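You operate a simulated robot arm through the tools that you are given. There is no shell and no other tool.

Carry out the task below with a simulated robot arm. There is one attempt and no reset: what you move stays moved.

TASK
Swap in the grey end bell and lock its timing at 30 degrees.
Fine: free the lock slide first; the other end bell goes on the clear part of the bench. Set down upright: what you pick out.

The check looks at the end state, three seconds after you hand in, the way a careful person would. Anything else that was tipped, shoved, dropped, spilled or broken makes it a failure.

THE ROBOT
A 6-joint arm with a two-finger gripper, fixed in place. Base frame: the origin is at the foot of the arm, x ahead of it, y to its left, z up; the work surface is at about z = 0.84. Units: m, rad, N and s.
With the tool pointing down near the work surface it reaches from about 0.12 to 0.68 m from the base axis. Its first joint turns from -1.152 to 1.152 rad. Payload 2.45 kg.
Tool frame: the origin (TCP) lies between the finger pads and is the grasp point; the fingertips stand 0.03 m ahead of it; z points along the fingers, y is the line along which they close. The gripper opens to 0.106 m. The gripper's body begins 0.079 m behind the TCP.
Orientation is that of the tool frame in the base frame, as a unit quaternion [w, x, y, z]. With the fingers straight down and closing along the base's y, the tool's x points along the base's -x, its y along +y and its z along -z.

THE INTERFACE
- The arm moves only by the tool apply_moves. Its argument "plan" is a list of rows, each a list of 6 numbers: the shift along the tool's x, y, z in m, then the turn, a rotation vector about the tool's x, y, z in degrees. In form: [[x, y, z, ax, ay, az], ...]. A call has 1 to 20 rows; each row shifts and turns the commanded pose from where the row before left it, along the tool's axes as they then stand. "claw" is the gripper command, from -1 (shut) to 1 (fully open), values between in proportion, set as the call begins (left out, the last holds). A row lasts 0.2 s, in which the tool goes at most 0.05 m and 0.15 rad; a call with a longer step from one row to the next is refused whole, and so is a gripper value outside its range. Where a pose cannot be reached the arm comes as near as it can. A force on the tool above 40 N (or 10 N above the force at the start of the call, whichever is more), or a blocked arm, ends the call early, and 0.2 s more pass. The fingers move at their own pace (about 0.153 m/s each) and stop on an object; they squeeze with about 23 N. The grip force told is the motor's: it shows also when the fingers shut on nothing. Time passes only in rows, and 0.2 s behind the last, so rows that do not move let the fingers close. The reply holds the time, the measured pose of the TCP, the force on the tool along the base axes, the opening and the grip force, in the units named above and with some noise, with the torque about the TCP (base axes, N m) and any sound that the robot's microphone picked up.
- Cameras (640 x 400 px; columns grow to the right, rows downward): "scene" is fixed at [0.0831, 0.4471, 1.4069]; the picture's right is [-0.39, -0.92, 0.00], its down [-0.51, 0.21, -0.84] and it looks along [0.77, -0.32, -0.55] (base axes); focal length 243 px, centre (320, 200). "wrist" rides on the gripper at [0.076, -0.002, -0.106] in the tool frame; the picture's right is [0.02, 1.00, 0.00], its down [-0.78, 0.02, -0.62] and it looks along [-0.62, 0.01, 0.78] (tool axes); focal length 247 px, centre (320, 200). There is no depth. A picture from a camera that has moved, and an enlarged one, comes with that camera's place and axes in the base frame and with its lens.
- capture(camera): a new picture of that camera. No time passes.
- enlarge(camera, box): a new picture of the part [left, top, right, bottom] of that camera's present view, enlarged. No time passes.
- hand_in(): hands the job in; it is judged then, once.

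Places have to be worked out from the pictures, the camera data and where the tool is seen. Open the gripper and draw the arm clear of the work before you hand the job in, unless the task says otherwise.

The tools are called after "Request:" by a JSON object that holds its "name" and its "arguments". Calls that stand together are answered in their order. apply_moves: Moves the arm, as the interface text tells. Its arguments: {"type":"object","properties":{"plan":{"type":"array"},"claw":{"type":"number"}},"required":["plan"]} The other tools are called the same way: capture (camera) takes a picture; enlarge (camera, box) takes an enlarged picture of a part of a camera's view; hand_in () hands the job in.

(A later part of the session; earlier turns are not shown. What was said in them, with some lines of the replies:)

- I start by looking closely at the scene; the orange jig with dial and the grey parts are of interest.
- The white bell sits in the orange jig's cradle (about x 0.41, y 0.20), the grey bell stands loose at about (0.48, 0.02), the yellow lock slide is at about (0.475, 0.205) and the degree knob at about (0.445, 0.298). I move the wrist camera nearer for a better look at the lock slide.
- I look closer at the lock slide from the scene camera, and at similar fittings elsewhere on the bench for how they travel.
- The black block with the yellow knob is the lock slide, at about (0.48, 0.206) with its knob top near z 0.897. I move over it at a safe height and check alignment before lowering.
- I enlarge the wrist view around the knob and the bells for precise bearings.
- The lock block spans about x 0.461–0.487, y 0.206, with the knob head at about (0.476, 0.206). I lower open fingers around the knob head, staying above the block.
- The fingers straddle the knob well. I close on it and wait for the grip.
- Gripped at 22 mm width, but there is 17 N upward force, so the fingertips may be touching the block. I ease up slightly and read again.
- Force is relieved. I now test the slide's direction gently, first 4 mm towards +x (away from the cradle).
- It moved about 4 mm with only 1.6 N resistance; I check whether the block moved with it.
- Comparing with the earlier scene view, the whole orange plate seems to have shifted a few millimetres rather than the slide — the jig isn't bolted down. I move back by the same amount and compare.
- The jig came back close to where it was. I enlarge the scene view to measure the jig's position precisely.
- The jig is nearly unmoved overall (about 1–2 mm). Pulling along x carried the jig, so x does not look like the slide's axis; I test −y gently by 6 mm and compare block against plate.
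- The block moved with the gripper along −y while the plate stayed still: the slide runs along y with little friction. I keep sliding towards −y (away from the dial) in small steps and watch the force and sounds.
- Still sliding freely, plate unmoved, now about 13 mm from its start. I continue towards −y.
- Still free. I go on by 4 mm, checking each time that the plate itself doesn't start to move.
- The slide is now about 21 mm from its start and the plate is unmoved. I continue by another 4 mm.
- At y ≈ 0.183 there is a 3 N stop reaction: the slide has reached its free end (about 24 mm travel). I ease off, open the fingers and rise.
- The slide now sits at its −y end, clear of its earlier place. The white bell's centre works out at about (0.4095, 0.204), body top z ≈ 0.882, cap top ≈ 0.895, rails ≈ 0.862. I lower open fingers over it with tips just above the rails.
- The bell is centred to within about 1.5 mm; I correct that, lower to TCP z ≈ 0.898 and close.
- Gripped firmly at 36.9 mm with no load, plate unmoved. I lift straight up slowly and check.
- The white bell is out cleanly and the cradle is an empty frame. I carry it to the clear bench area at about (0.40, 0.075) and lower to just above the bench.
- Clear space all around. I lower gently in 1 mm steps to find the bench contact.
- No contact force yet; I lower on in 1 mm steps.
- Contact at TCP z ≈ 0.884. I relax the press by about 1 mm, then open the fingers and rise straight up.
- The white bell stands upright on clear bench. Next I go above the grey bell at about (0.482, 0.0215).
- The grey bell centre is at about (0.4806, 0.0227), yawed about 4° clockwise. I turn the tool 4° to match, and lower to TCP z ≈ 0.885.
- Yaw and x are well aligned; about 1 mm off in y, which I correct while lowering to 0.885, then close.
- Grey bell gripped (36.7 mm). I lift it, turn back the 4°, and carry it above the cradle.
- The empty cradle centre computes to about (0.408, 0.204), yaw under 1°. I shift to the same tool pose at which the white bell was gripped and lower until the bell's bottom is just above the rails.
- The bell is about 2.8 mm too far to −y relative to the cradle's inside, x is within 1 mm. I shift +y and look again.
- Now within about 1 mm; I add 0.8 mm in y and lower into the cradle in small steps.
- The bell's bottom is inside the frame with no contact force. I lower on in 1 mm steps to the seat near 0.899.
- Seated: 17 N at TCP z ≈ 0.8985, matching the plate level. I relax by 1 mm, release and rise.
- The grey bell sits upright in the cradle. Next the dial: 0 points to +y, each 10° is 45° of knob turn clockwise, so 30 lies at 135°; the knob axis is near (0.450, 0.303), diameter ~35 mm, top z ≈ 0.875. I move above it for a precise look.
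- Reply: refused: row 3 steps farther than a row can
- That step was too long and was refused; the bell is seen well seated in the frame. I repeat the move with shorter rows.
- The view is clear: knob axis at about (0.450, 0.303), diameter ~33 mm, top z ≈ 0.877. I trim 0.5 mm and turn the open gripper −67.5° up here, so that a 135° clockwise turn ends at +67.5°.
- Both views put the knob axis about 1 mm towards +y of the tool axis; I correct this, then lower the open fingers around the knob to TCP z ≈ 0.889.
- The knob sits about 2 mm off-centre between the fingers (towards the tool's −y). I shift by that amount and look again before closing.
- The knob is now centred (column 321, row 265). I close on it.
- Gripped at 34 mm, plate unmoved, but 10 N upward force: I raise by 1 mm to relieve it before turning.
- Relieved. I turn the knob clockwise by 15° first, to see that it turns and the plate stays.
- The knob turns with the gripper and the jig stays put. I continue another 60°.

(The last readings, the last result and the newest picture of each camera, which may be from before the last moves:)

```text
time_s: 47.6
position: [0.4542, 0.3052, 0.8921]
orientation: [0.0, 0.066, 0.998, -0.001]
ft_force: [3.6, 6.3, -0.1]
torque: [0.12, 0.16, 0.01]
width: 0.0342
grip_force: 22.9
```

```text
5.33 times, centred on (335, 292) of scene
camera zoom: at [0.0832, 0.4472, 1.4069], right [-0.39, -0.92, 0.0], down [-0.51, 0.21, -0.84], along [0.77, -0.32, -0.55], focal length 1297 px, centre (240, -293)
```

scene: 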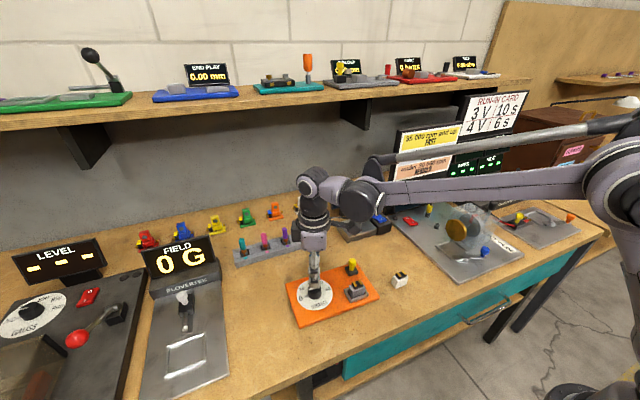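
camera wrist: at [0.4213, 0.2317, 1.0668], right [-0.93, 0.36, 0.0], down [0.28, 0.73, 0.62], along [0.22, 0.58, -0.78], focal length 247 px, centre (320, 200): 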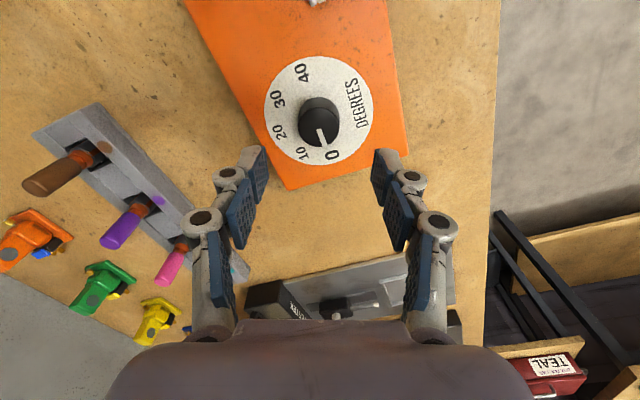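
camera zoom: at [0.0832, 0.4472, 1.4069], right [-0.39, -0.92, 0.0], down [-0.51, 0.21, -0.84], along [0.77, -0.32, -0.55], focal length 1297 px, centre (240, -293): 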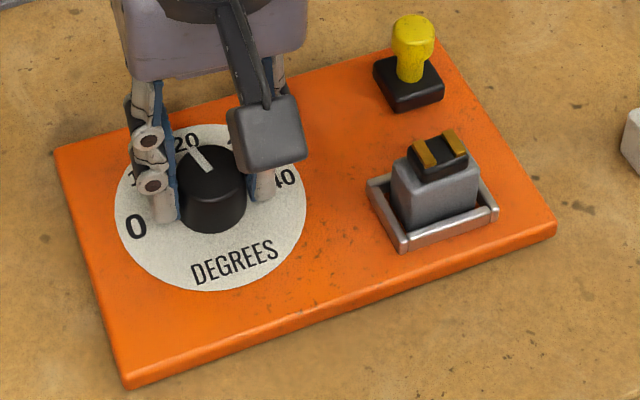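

No slip: the mark keeps its place between the fingers, now near 17°. A side force of about 7 N has built up, so I trim by half a millimetre to a millimetre towards it and turn another 30°.

Request:
{"name": "apply_moves", "arguments": {"plan": [[-0.0004, 0.0008, 0, 0, 0, 0], [0, 0, 0, 0, 0, 5], [0, 0, 0, 0, 0, 5], [0, 0, 0, 0, 0, 5], [0, 0, 0, 0, 0, 5], [0, 0, 0, 0, 0, 5], [0, 0, 0, 0, 0, 5], [0, 0, 0, 0, 0, 0]]}}

Request:
{"name": "enlarge", "arguments": {"camera": "wrist", "box": [220, 80, 420, 220]}}

Request:
{"name": "enlarge", "arguments": {"camera": "scene", "box": [280, 255, 390, 330]}}

```text
time_s: 49.4
position: [0.4541, 0.3045, 0.8926]
orientation: [-0.001, 0.323, 0.946, 0.0]
ft_force: [-1.8, -0.5, -0.1]
torque: [0.17, 0.21, 0.02]
width: 0.0344
grip_force: 23.7
```

```text
2.86 times, centred on (320, 150) of wrist
camera zoom: at [0.3909, 0.3489, 0.9987], right [0.59, 0.81, 0.0], down [0.63, -0.46, 0.62], along [0.5, -0.37, -0.78], focal length 706 px, centre (320, 343)
```

zoom: 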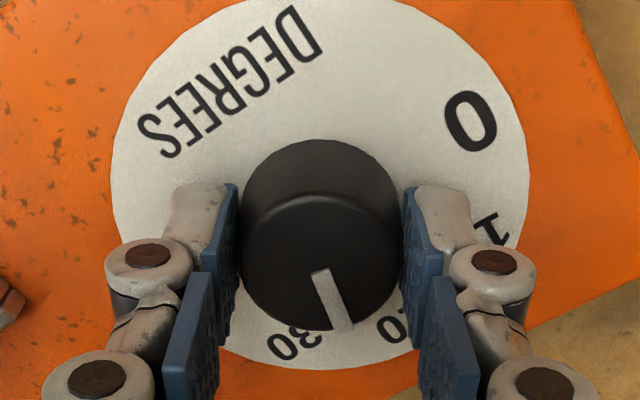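

```text
5.33 times, centred on (335, 292) of scene
camera zoom: at [0.0831, 0.447, 1.4069], right [-0.39, -0.92, 0.0], down [-0.51, 0.21, -0.84], along [0.77, -0.32, -0.55], focal length 1297 px, centre (240, -293)
```

zoom: 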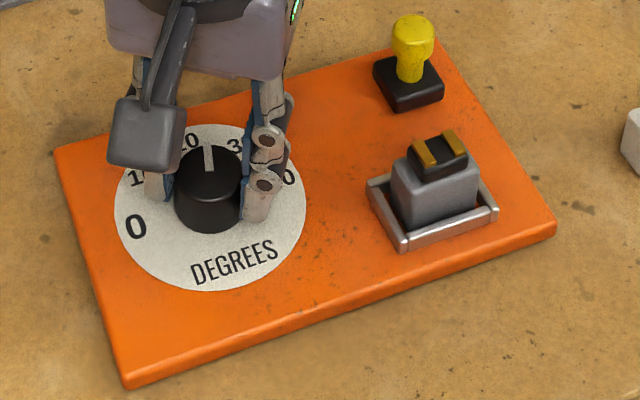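

On track at about 23° on the dial. I turn the last 30° to reach 135° total.

Request:
{"name": "apply_moves", "arguments": {"plan": [[0, 0, 0, 0, 0, 5], [0, 0, 0, 0, 0, 5], [0, 0, 0, 0, 0, 5], [0, 0, 0, 0, 0, 5], [0, 0, 0, 0, 0, 5], [0, 0, 0, 0, 0, 5], [0, 0, 0, 0, 0, 0], [0, 0, 0, 0, 0, 0]]}}

Request:
{"name": "enlarge", "arguments": {"camera": "wrist", "box": [220, 80, 420, 220]}}

Request:
{"name": "enlarge", "arguments": {"camera": "scene", "box": [280, 255, 390, 330]}}

```text
time_s: 51.2
position: [0.4535, 0.3056, 0.8923]
orientation: [0.0, 0.556, 0.831, 0.0]
ft_force: [2.5, 2.4, 20.1]
torque: [0.04, -0.13, -0.01]
width: 0.0342
grip_force: 22.9
```

```text
2.86 times, centred on (320, 150) of wrist
camera zoom: at [0.4217, 0.3736, 0.998], right [0.92, 0.4, 0.0], down [0.31, -0.72, 0.62], along [0.25, -0.57, -0.78], focal length 706 px, centre (320, 343)
```

zoom: 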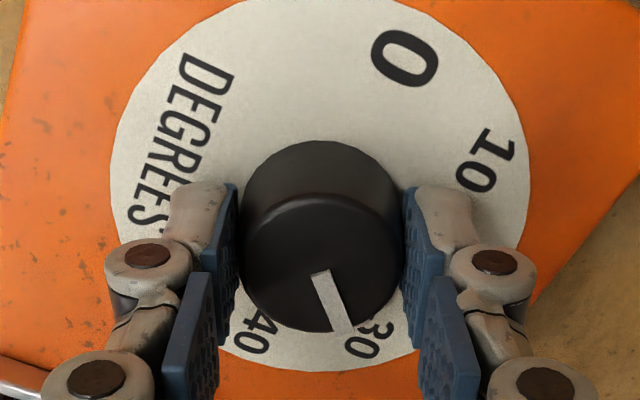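

```text
5.33 times, centred on (335, 292) of scene
camera zoom: at [0.0829, 0.4469, 1.407], right [-0.39, -0.92, 0.0], down [-0.51, 0.21, -0.84], along [0.77, -0.32, -0.55], focal length 1297 px, centre (240, -293)
```

zoom: 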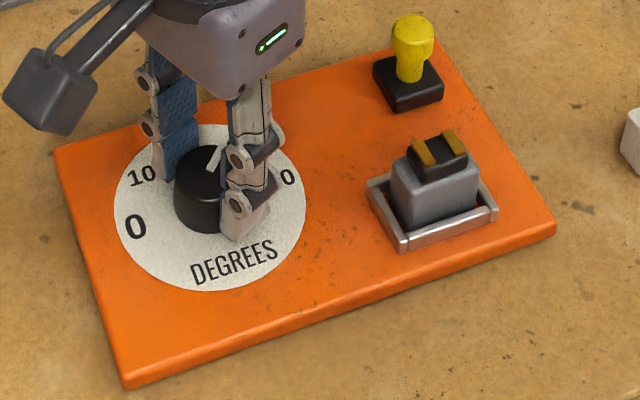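

The mark now points at 30 exactly as it pointed at 0 before. I relieve the 20 N vertical load with 1 mm up, then open and rise straight up.

Request:
{"name": "apply_moves", "arguments": {"plan": [[0, 0, -0.001, 0, 0, 0], [0, 0, 0, 0, 0, 0]]}}

Request:
{"name": "apply_moves", "arguments": {"plan": [[0, 0, 0, 0, 0, 0], [0, 0, 0, 0, 0, 0], [0, 0, -0.01, 0, 0, 0], [0, 0, -0.03, 0, 0, 0], [0, 0, -0.03, 0, 0, 0], [0, 0, 0, 0, 0, -7.5], [0, 0, 0, 0, 0, -7.5], [0, 0, 0, 0, 0, -7.5], [0, 0, 0, 0, 0, -7.5], [0, 0, 0, 0, 0, -7.5], [0, 0, 0, 0, 0, -7.5], [0, 0, 0, 0, 0, -7.5], [0, 0, 0, 0, 0, -7.5], [0, 0, 0, 0, 0, -7.5], [0, 0, 0, 0, 0, 0]], "claw": 0.2}}

Request:
{"name": "capture", "arguments": {"camera": "wrist"}}

Request:
{"name": "enlarge", "arguments": {"camera": "wrist", "box": [230, 40, 410, 170]}}

Request:
{"name": "enlarge", "arguments": {"camera": "scene", "box": [280, 255, 390, 330]}}

```text
time_s: 51.8
position: [0.4531, 0.3058, 0.8919]
orientation: [0.0, 0.556, 0.831, 0.0]
ft_force: [1.8, 1.3, 0.2]
torque: [0.03, -0.07, 0.01]
width: 0.0345
grip_force: 23.1
```

```text
time_s: 55.0
position: [0.4528, 0.306, 0.9637]
orientation: [0.0, -0.001, 1.0, 0.0]
ft_force: [0.0, 0.4, 0.1]
torque: [0.02, 0.01, -0.01]
width: 0.0634
grip_force: 0.1
```

```text
taken
camera wrist: at [0.3762, 0.3021, 1.0695], right [-0.02, 1.0, 0.0], down [0.78, 0.02, 0.62], along [0.62, 0.01, -0.78], focal length 247 px, centre (320, 200)
```

wrist: 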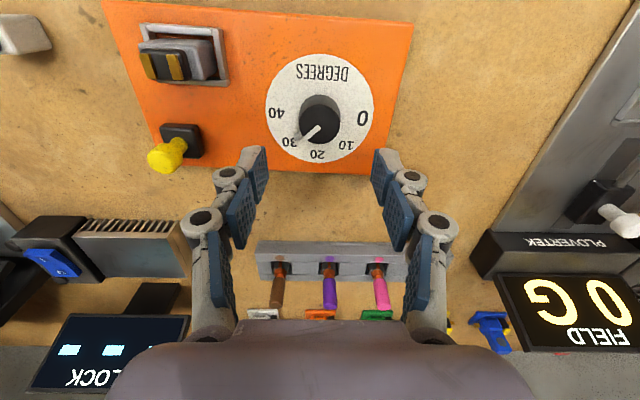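

```text
3.08 times, centred on (320, 105) of wrist
camera zoom: at [0.3762, 0.3021, 1.0695], right [-0.02, 1.0, 0.0], down [0.78, 0.02, 0.62], along [0.62, 0.01, -0.78], focal length 760 px, centre (320, 492)
```

zoom: 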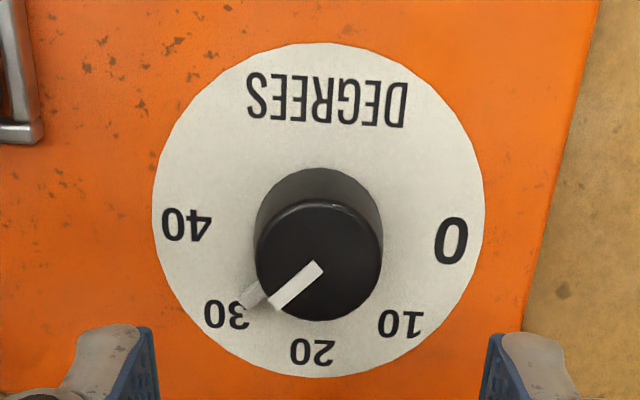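

```text
5.33 times, centred on (335, 292) of scene
camera zoom: at [0.0831, 0.4471, 1.4069], right [-0.39, -0.92, 0.0], down [-0.51, 0.21, -0.84], along [0.77, -0.32, -0.55], focal length 1297 px, centre (240, -293)
```

zoom: 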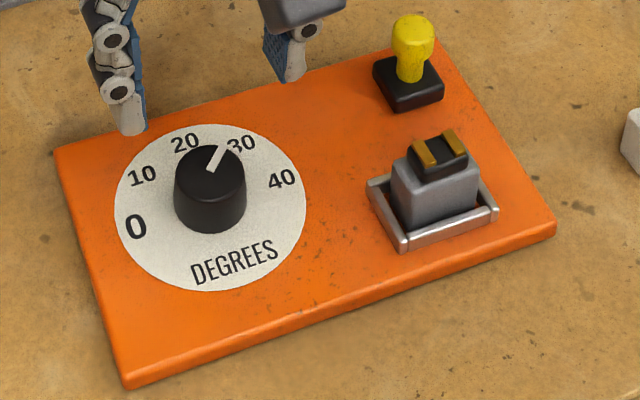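

The pointer sits at 30. I enlarge to measure its angle more exactly before locking.

Request:
{"name": "enlarge", "arguments": {"camera": "wrist", "box": [260, 80, 380, 170]}}

Request:
{"name": "enlarge", "arguments": {"camera": "scene", "box": [295, 270, 345, 315]}}

```text
4.44 times, centred on (320, 125) of wrist
camera zoom: at [0.3762, 0.3021, 1.0695], right [-0.02, 1.0, 0.0], down [0.78, 0.02, 0.62], along [0.62, 0.01, -0.78], focal length 1098 px, centre (320, 533)
```

zoom: 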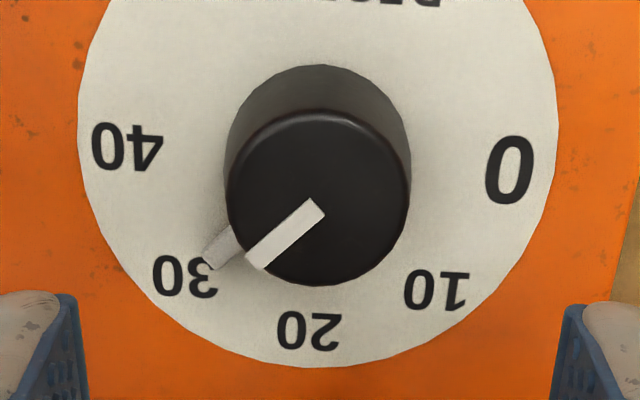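

```text
8.89 times, centred on (320, 292) of scene
camera zoom: at [0.0831, 0.4471, 1.4069], right [-0.39, -0.92, 0.0], down [-0.51, 0.21, -0.84], along [0.77, -0.32, -0.55], focal length 2161 px, centre (320, -622)
```

zoom: 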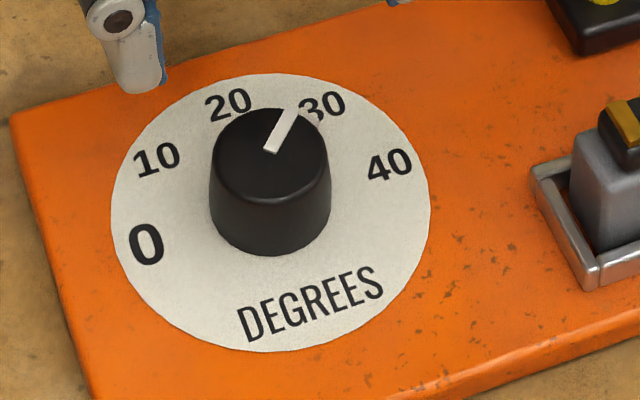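

The pointer measures 134–136° from the 0 mark, i.e. 30 on the dial. Next I go above the lock slide's yellow knob at about (0.477, 0.182).

Request:
{"name": "apply_moves", "arguments": {"plan": [[-0.008, -0.0415, -0.005, 0, 0, 0], [-0.008, -0.0415, -0.005, 0, 0, 0], [-0.008, -0.041, 0, 0, 0, 0], [0, 0, 0, 0, 0, 0]], "claw": 0.2}}

Request:
{"name": "capture", "arguments": {"camera": "wrist"}}

Request:
{"name": "enlarge", "arguments": {"camera": "wrist", "box": [240, 60, 400, 180]}}

```text
time_s: 56.0
position: [0.4774, 0.1811, 0.9756]
orientation: [0.0, 0.0, 1.0, -0.001]
ft_force: [0.5, -0.4, -0.3]
torque: [0.0, 0.01, -0.01]
width: 0.0637
grip_force: 0.0
```

```text
taken
camera wrist: at [0.4003, 0.1776, 1.0808], right [-0.02, 1.0, 0.0], down [0.78, 0.02, 0.62], along [0.62, 0.01, -0.78], focal length 247 px, centre (320, 200)
```

wrist: 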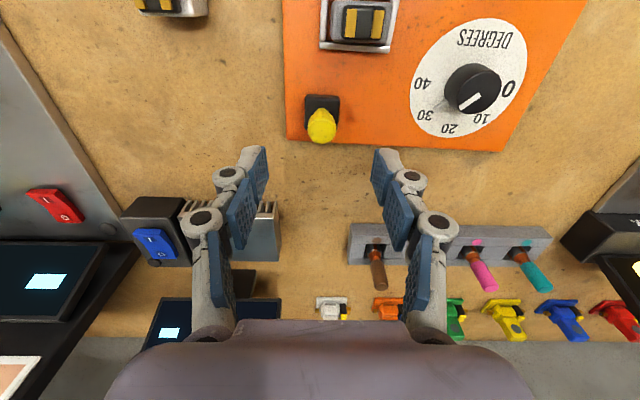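

```text
3.33 times, centred on (320, 120) of wrist
camera zoom: at [0.4003, 0.1776, 1.0808], right [-0.02, 1.0, 0.0], down [0.78, 0.02, 0.62], along [0.62, 0.01, -0.78], focal length 823 px, centre (320, 467)
```

zoom: 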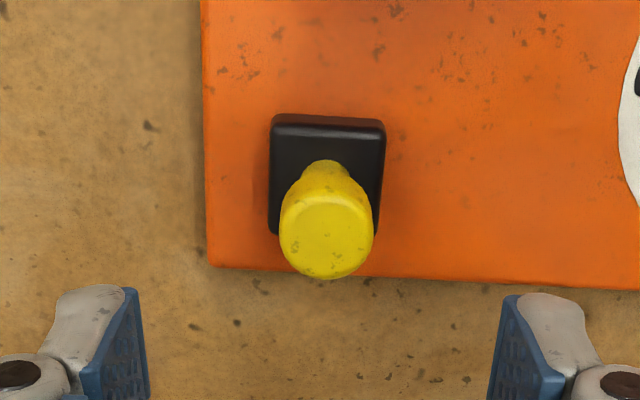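

The knob is at about (0.477, 0.180), centred under the tool; the plate's yaw is about 2°. I lower to TCP z ≈ 0.903 and look.

Request:
{"name": "apply_moves", "arguments": {"plan": [[0, 0, 0.03, 0, 0, 0], [0, 0, 0.03, 0, 0, 0], [0, 0, 0.011, 0, 0, 0], [0, 0, 0, 0, 0, 0]], "claw": 0.2}}

Request:
{"name": "enlarge", "arguments": {"camera": "wrist", "box": [220, 80, 420, 220]}}

```text
time_s: 57.0
position: [0.4781, 0.1808, 0.902]
orientation: [0.0, 0.0, 1.0, -0.001]
ft_force: [0.3, -0.1, 0.2]
torque: [0.02, -0.02, -0.01]
width: 0.0634
grip_force: 0.2
```

```text
2.86 times, centred on (320, 150) of wrist
camera zoom: at [0.4007, 0.1775, 1.0089], right [-0.02, 1.0, 0.0], down [0.78, 0.02, 0.62], along [0.62, 0.01, -0.78], focal length 706 px, centre (320, 343)
```

zoom: 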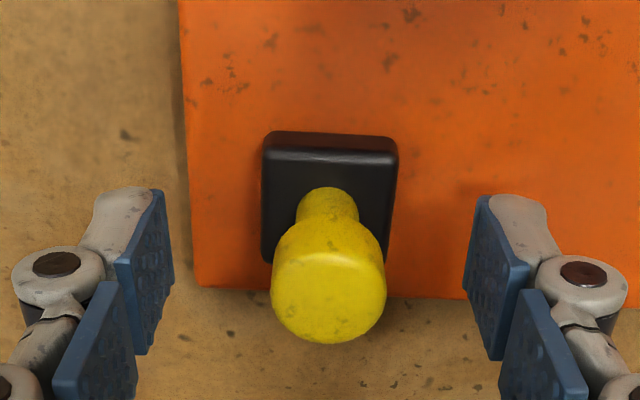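

Offset about 1.5 mm in y; I correct and close on the knob.

Request:
{"name": "apply_moves", "arguments": {"plan": [[0, 0.0014, 0, 0, 0, 0], [0, 0, 0, 0, 0, 0]], "claw": 0.2}}

Request:
{"name": "apply_moves", "arguments": {"plan": [[0, 0, 0, 0, 0, 0], [0, 0, 0, 0, 0, 0], [0, 0, 0, 0, 0, 0]], "claw": -1}}

Request:
{"name": "enlarge", "arguments": {"camera": "scene", "box": [280, 255, 390, 330]}}

Request:
{"name": "capture", "arguments": {"camera": "wrist"}}

```text
time_s: 57.6
position: [0.4773, 0.1825, 0.9021]
orientation: [0.0, 0.0, 1.0, 0.0]
ft_force: [-0.4, 0.2, -0.1]
torque: [0.01, -0.02, 0.02]
width: 0.0638
grip_force: 0.0
```

```text
time_s: 58.4
position: [0.4772, 0.1836, 0.9017]
orientation: [0.001, 0.0, 1.0, 0.0]
ft_force: [0.6, -0.8, 7.5]
torque: [-0.04, 0.04, 0.05]
width: 0.0212
grip_force: 23.3
```

```text
5.33 times, centred on (335, 292) of scene
camera zoom: at [0.083, 0.447, 1.4069], right [-0.39, -0.92, 0.0], down [-0.51, 0.21, -0.84], along [0.77, -0.32, -0.55], focal length 1297 px, centre (240, -293)
```

zoom: 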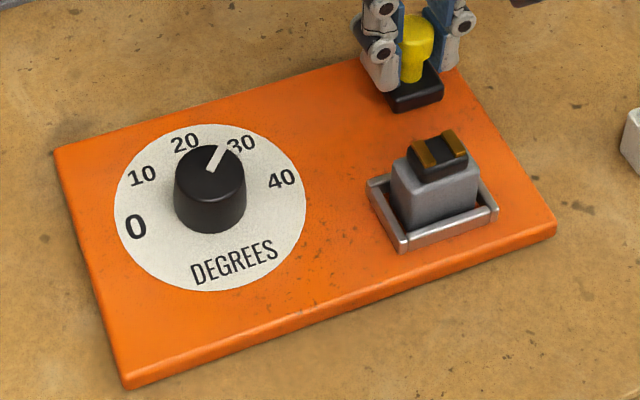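

```text
taken
camera wrist: at [0.4004, 0.1794, 1.009], right [-0.02, 1.0, 0.0], down [0.78, 0.02, 0.62], along [0.62, 0.01, -0.78], focal length 247 px, centre (320, 200)
```

wrist: 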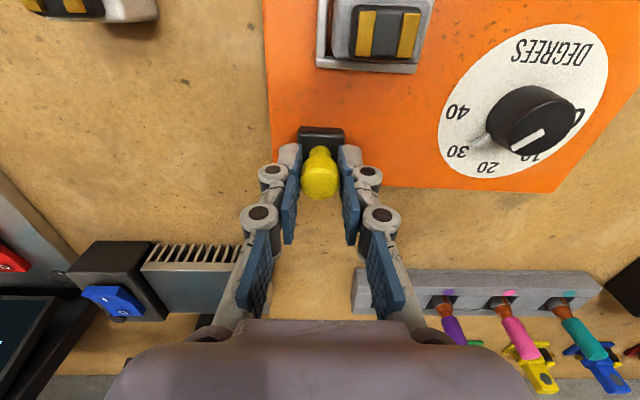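

Gripped. I ease up 1 mm and slide towards +y (lock) 12 mm in small steps.

Request:
{"name": "apply_moves", "arguments": {"plan": [[0, 0, -0.001, 0, 0, 0], [0, 0.002, 0, 0, 0, 0], [-0.0001, 0.002, 0, 0, 0, 0], [0, 0.002, 0, 0, 0, 0], [-0.0001, 0.002, 0, 0, 0, 0], [0, 0.002, 0, 0, 0, 0], [-0.0001, 0.002, 0, 0, 0, 0], [0, 0, 0, 0, 0, 0]]}}

Request:
{"name": "enlarge", "arguments": {"camera": "scene", "box": [280, 255, 390, 330]}}

Request:
{"name": "capture", "arguments": {"camera": "wrist"}}

```text
time_s: 60.2
position: [0.4778, 0.1953, 0.9029]
orientation: [0.0, 0.0, 1.0, 0.0]
ft_force: [-1.0, -0.2, 0.1]
torque: [0.01, 0.04, 0.16]
width: 0.0212
grip_force: 23.1
```

```text
5.33 times, centred on (335, 292) of scene
camera zoom: at [0.0832, 0.4471, 1.4069], right [-0.39, -0.92, 0.0], down [-0.51, 0.21, -0.84], along [0.77, -0.32, -0.55], focal length 1297 px, centre (240, -293)
```

zoom: 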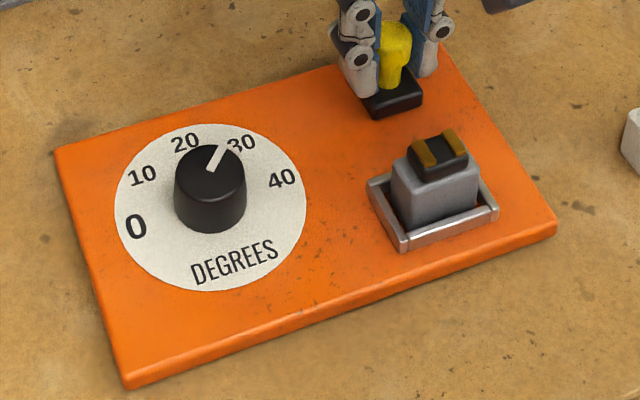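

```text
taken
camera wrist: at [0.401, 0.1921, 1.0097], right [-0.02, 1.0, 0.0], down [0.78, 0.02, 0.62], along [0.62, 0.01, -0.78], focal length 247 px, centre (320, 200)
```

wrist: 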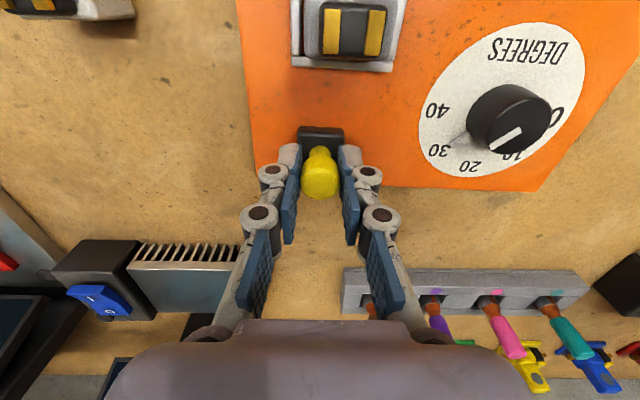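

It slides freely with the plate still. I continue 8 mm more.

Request:
{"name": "apply_moves", "arguments": {"plan": [[0, 0.002, 0, 0, 0, 0], [-0.0001, 0.002, 0, 0, 0, 0], [0, 0.002, 0, 0, 0, 0], [-0.0001, 0.002, 0, 0, 0, 0], [0, 0, 0, 0, 0, 0]]}}

Request:
{"name": "enlarge", "arguments": {"camera": "scene", "box": [280, 255, 390, 330]}}

Request:
{"name": "capture", "arguments": {"camera": "wrist"}}

```text
time_s: 61.4
position: [0.4789, 0.2037, 0.9032]
orientation: [0.0, -0.001, 1.0, 0.0]
ft_force: [-0.8, -0.5, 0.1]
torque: [0.0, -0.07, -0.06]
width: 0.0213
grip_force: 22.9
```

```text
5.33 times, centred on (335, 292) of scene
camera zoom: at [0.0833, 0.4471, 1.4069], right [-0.39, -0.92, 0.0], down [-0.51, 0.21, -0.84], along [0.77, -0.32, -0.55], focal length 1297 px, centre (240, -293)
```

zoom: 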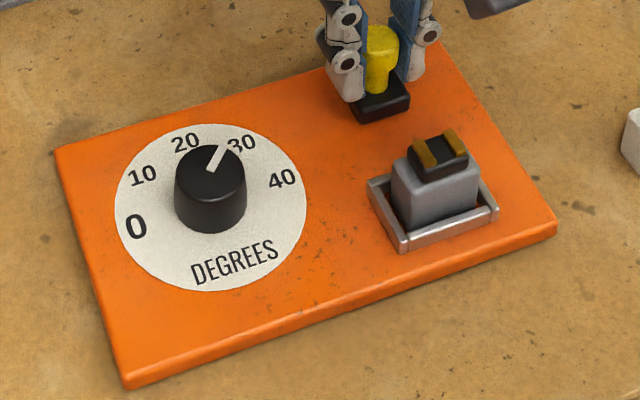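

```text
taken
camera wrist: at [0.401, 0.1996, 1.0097], right [-0.02, 1.0, 0.0], down [0.78, 0.02, 0.62], along [0.62, 0.01, -0.78], focal length 247 px, centre (320, 200)
```

wrist: 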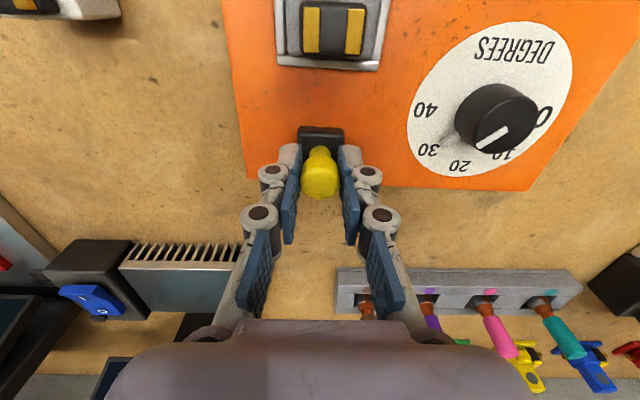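

Now at y ≈ 0.203; I continue in short steps to the end stop, reading the force each time.

Request:
{"name": "apply_moves", "arguments": {"plan": [[0, 0.001, 0, 0, 0, 0], [0, 0.001, 0, 0, 0, 0], [0, 0, 0, 0, 0, 0]]}}

Request:
{"name": "apply_moves", "arguments": {"plan": [[0, 0.001, 0, 0, 0, 0], [0, 0, 0, 0, 0, 0]]}}

Request:
{"name": "enlarge", "arguments": {"camera": "scene", "box": [280, 255, 390, 330]}}

Request:
{"name": "enlarge", "arguments": {"camera": "wrist", "box": [200, 0, 440, 210]}}

```text
time_s: 62.2
position: [0.478, 0.2053, 0.9024]
orientation: [0.0, -0.001, 1.0, 0.0]
ft_force: [1.3, 0.5, 0.0]
torque: [0.01, 0.17, 0.01]
width: 0.0213
grip_force: 23.2
```

```text
time_s: 62.8
position: [0.4778, 0.2043, 0.9029]
orientation: [0.0, 0.0, 1.0, -0.001]
ft_force: [3.4, 0.0, 0.6]
torque: [-0.02, 0.46, 0.01]
width: 0.0214
grip_force: 22.7
```

```text
5.33 times, centred on (335, 292) of scene
camera zoom: at [0.0832, 0.4471, 1.4069], right [-0.39, -0.92, 0.0], down [-0.51, 0.21, -0.84], along [0.77, -0.32, -0.55], focal length 1297 px, centre (240, -293)
```

zoom: 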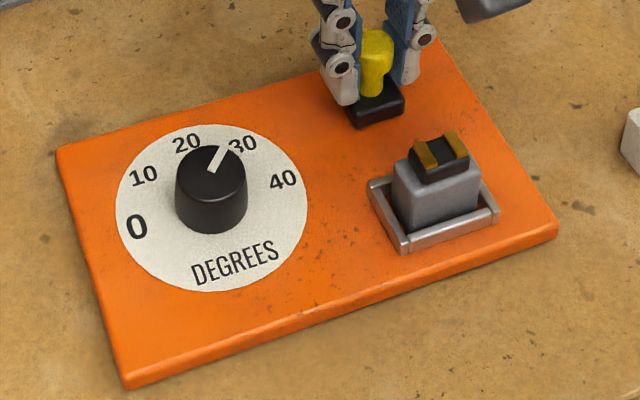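

```text
1.90 times, centred on (320, 105) of wrist
camera zoom: at [0.4004, 0.2029, 1.0093], right [-0.02, 1.0, 0.0], down [0.78, 0.02, 0.62], along [0.62, 0.01, -0.78], focal length 470 px, centre (320, 381)
```

zoom: 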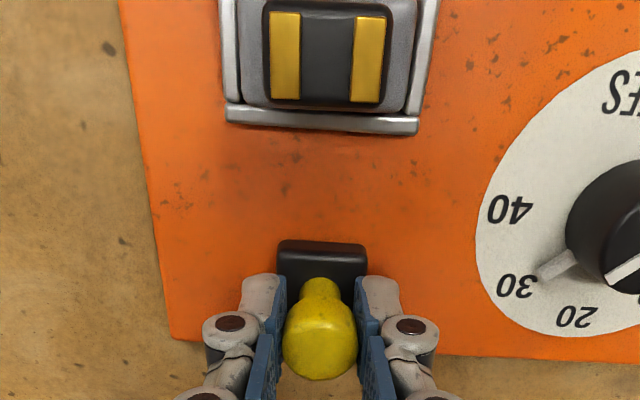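

The slide is now back in line with the cradle as at the very start. I nudge 1 mm more at a time to confirm the end stop, with a small +x trim to relieve the 3 N side force.

Request:
{"name": "apply_moves", "arguments": {"plan": [[-0.0006, 0.001, 0, 0, 0, 0], [0, 0, 0, 0, 0, 0]]}}

Request:
{"name": "apply_moves", "arguments": {"plan": [[0, 0.001, 0, 0, 0, 0], [0, 0, 0, 0, 0, 0]]}}

Request:
{"name": "enlarge", "arguments": {"camera": "scene", "box": [280, 255, 390, 330]}}

Request:
{"name": "enlarge", "arguments": {"camera": "wrist", "box": [200, 0, 440, 210]}}

```text
time_s: 63.4
position: [0.4774, 0.2064, 0.904]
orientation: [0.001, 0.0, 1.0, 0.0]
ft_force: [-1.9, -1.1, 6.5]
torque: [-0.09, -0.08, 0.04]
width: 0.0212
grip_force: 22.6
```

```text
time_s: 64.0
position: [0.4773, 0.207, 0.9034]
orientation: [-0.001, 0.0, 1.0, 0.0]
ft_force: [-5.6, -6.5, 4.5]
torque: [-0.2, -0.11, 0.04]
width: 0.0213
grip_force: 23.2
```

```text
5.33 times, centred on (335, 292) of scene
camera zoom: at [0.0829, 0.4469, 1.407], right [-0.39, -0.92, 0.0], down [-0.51, 0.21, -0.84], along [0.77, -0.32, -0.55], focal length 1297 px, centre (240, -293)
```

zoom: 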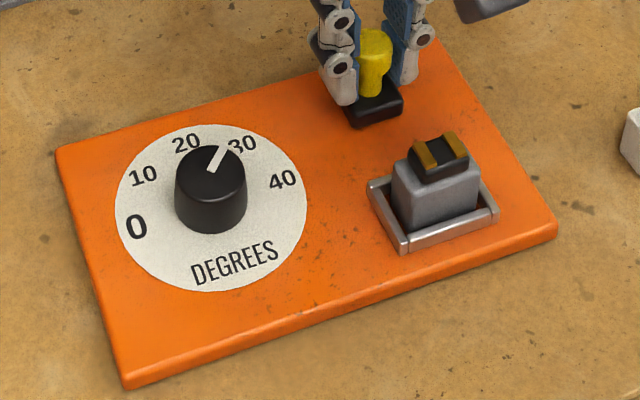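

```text
1.90 times, centred on (320, 105) of wrist
camera zoom: at [0.4006, 0.2037, 1.0094], right [-0.02, 1.0, 0.0], down [0.78, 0.02, 0.62], along [0.62, 0.01, -0.78], focal length 470 px, centre (320, 381)
```

zoom: 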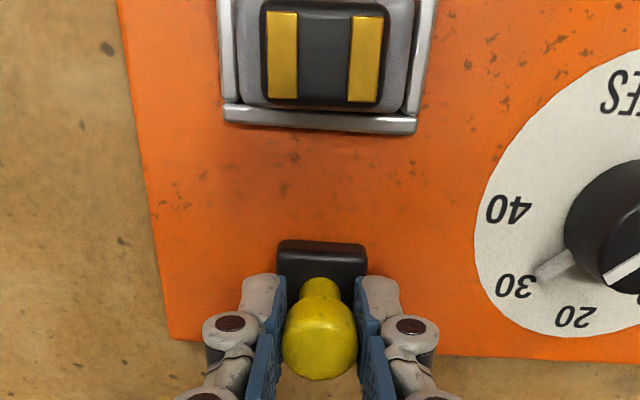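

The stop is reached: −6.5 N reaction in y, and the slide is back at its +y end. I ease off half a millimetre, open, and rise straight up.

Request:
{"name": "apply_moves", "arguments": {"plan": [[0.0004, -0.0005, 0, 0, 0, 0], [0, 0, 0, 0, 0, 0]]}}

Request:
{"name": "apply_moves", "arguments": {"plan": [[0, 0, 0, 0, 0, 0], [0, 0, 0, 0, 0, 0], [0, 0, -0.01, 0, 0, 0], [0, 0, -0.03, 0, 0, 0], [0, 0, -0.04, 0, 0, 0], [0, 0, -0.04, 0, 0, 0], [0, 0, 0, 0, 0, 0]], "claw": 0.2}}

Request:
{"name": "capture", "arguments": {"camera": "wrist"}}

Request:
{"name": "enlarge", "arguments": {"camera": "wrist", "box": [230, 0, 510, 160]}}

Request:
{"name": "enlarge", "arguments": {"camera": "scene", "box": [280, 240, 420, 330]}}

```text
time_s: 64.6
position: [0.4775, 0.2076, 0.9034]
orientation: [0.0, 0.0, 1.0, 0.001]
ft_force: [-5.3, -5.0, 0.9]
torque: [-0.16, 0.46, 0.03]
width: 0.0214
grip_force: 23.1
```

```text
time_s: 66.2
position: [0.4776, 0.2092, 1.0228]
orientation: [0.0, 0.0, 1.0, 0.001]
ft_force: [0.6, 0.4, 0.3]
torque: [-0.01, -0.01, -0.03]
width: 0.0637
grip_force: 0.0
```

```text
taken
camera wrist: at [0.3994, 0.205, 1.1294], right [-0.02, 1.0, 0.0], down [0.78, 0.02, 0.62], along [0.62, 0.01, -0.78], focal length 247 px, centre (320, 200)
```

wrist: 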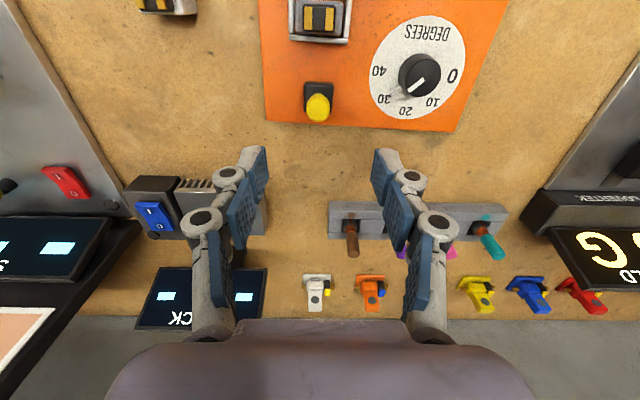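

```text
2.29 times, centred on (370, 80) of wrist
camera zoom: at [0.3994, 0.205, 1.1294], right [-0.02, 1.0, 0.0], down [0.78, 0.02, 0.62], along [0.62, 0.01, -0.78], focal length 564 px, centre (206, 474)
```

zoom: 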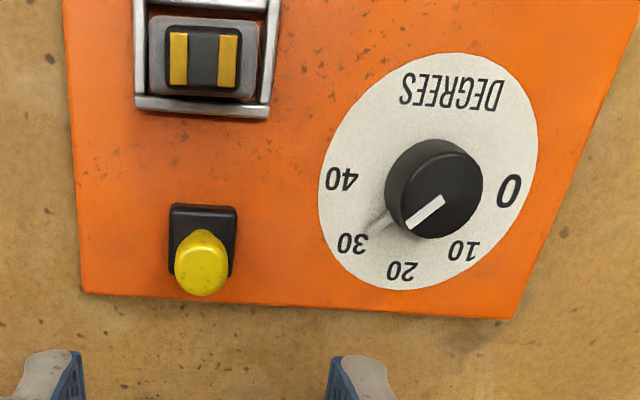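

```text
4.44 times, centred on (350, 285) of scene
camera zoom: at [0.0831, 0.4471, 1.4069], right [-0.39, -0.92, 0.0], down [-0.51, 0.21, -0.84], along [0.77, -0.32, -0.55], focal length 1081 px, centre (187, -178)
```

zoom: 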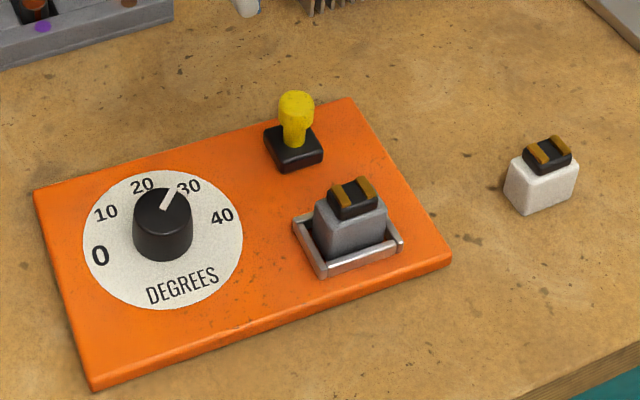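

All in place: grey bell in the cradle, pointer at 30, slide back at its locked end, white bell upright. I open the gripper and draw the arm clear, then take a last look.

Request:
{"name": "apply_moves", "arguments": {"plan": [[0.01, -0.003, -0.04, 0, 0, 0], [0.015, -0.003, -0.04, 0, 0, 0], [0.02, -0.003, -0.04, 0, 0, 0], [0.02, -0.003, -0.04, 0, 0, 0], [0.01, -0.003, -0.045, 0, 0, 0], [0, 0, 0, 0, 0, 0]], "claw": 1}}

Request:
{"name": "capture", "arguments": {"camera": "scene"}}

Request:
{"name": "enlarge", "arguments": {"camera": "scene", "box": [280, 240, 420, 330]}}

Request:
{"name": "enlarge", "arguments": {"camera": "wrist", "box": [200, 20, 440, 170]}}

```text
time_s: 67.6
position: [0.4006, 0.1951, 1.2284]
orientation: [0.0, 0.001, 1.0, 0.0]
ft_force: [-0.7, -0.2, 0.0]
torque: [0.0, 0.01, 0.02]
width: 0.106
grip_force: 0.1
```

```text
taken
```

scene: 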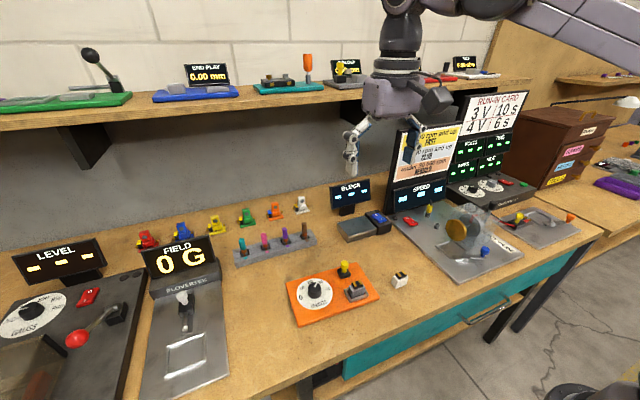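

```text
4.44 times, centred on (350, 285) of scene
camera zoom: at [0.0831, 0.447, 1.4069], right [-0.39, -0.92, 0.0], down [-0.51, 0.21, -0.84], along [0.77, -0.32, -0.55], focal length 1081 px, centre (187, -178)
```

zoom: 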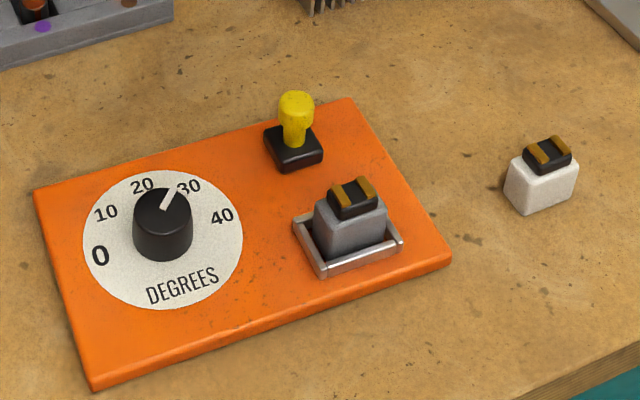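

```text
2.67 times, centred on (320, 95) of wrist
camera zoom: at [0.3233, 0.1914, 1.3347], right [-0.02, 1.0, 0.0], down [0.78, 0.02, 0.62], along [0.62, 0.01, -0.78], focal length 659 px, centre (320, 480)
```

zoom: 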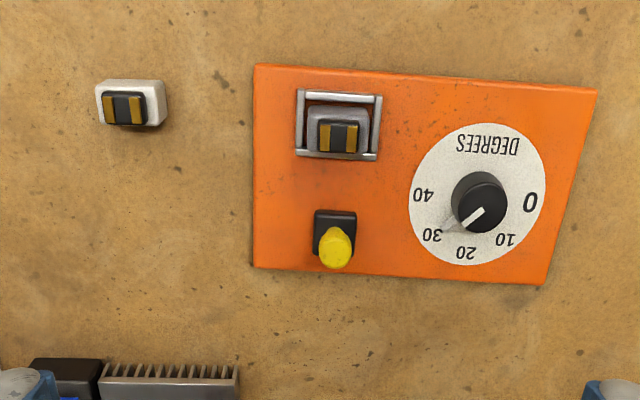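

The last look shows the grey bell seated, pointer at 30, slide at its locked end, the white bell upright on clear bench, and nothing else disturbed beyond a slight (about 2°) turn of the loose jig. I hand in.

Request:
{"name": "hand_in", "arguments": {}}

```text
The job is handed in.
```

The grey end bell is in the cradle, the timing knob points at 30 degrees, and the lock slide is back at its locked end. I handed the job in; the result hasn't come back.

- **Lock slide:** I slid it to its free end first and returned it last, stopping when I felt the end stop. I took its starting end as "locked" because you said to free it first and the knob turned easily once it had moved. I did not test the lock itself.
- **White end bell:** it stands upright on the clear bench between the jig and the grey machine plate to its right.
- **Timing:** from the pictures, the pointer is within about half a dial degree of 30.
- **Jig moved slightly:** the orange jig is not fixed to the bench. It ended up turned by about 2 degrees and shifted by a few millimetres. I left it rather than risk disturbing the settings.

I saw nothing else tipped or moved. The gripper is open and the arm is clear of the work.
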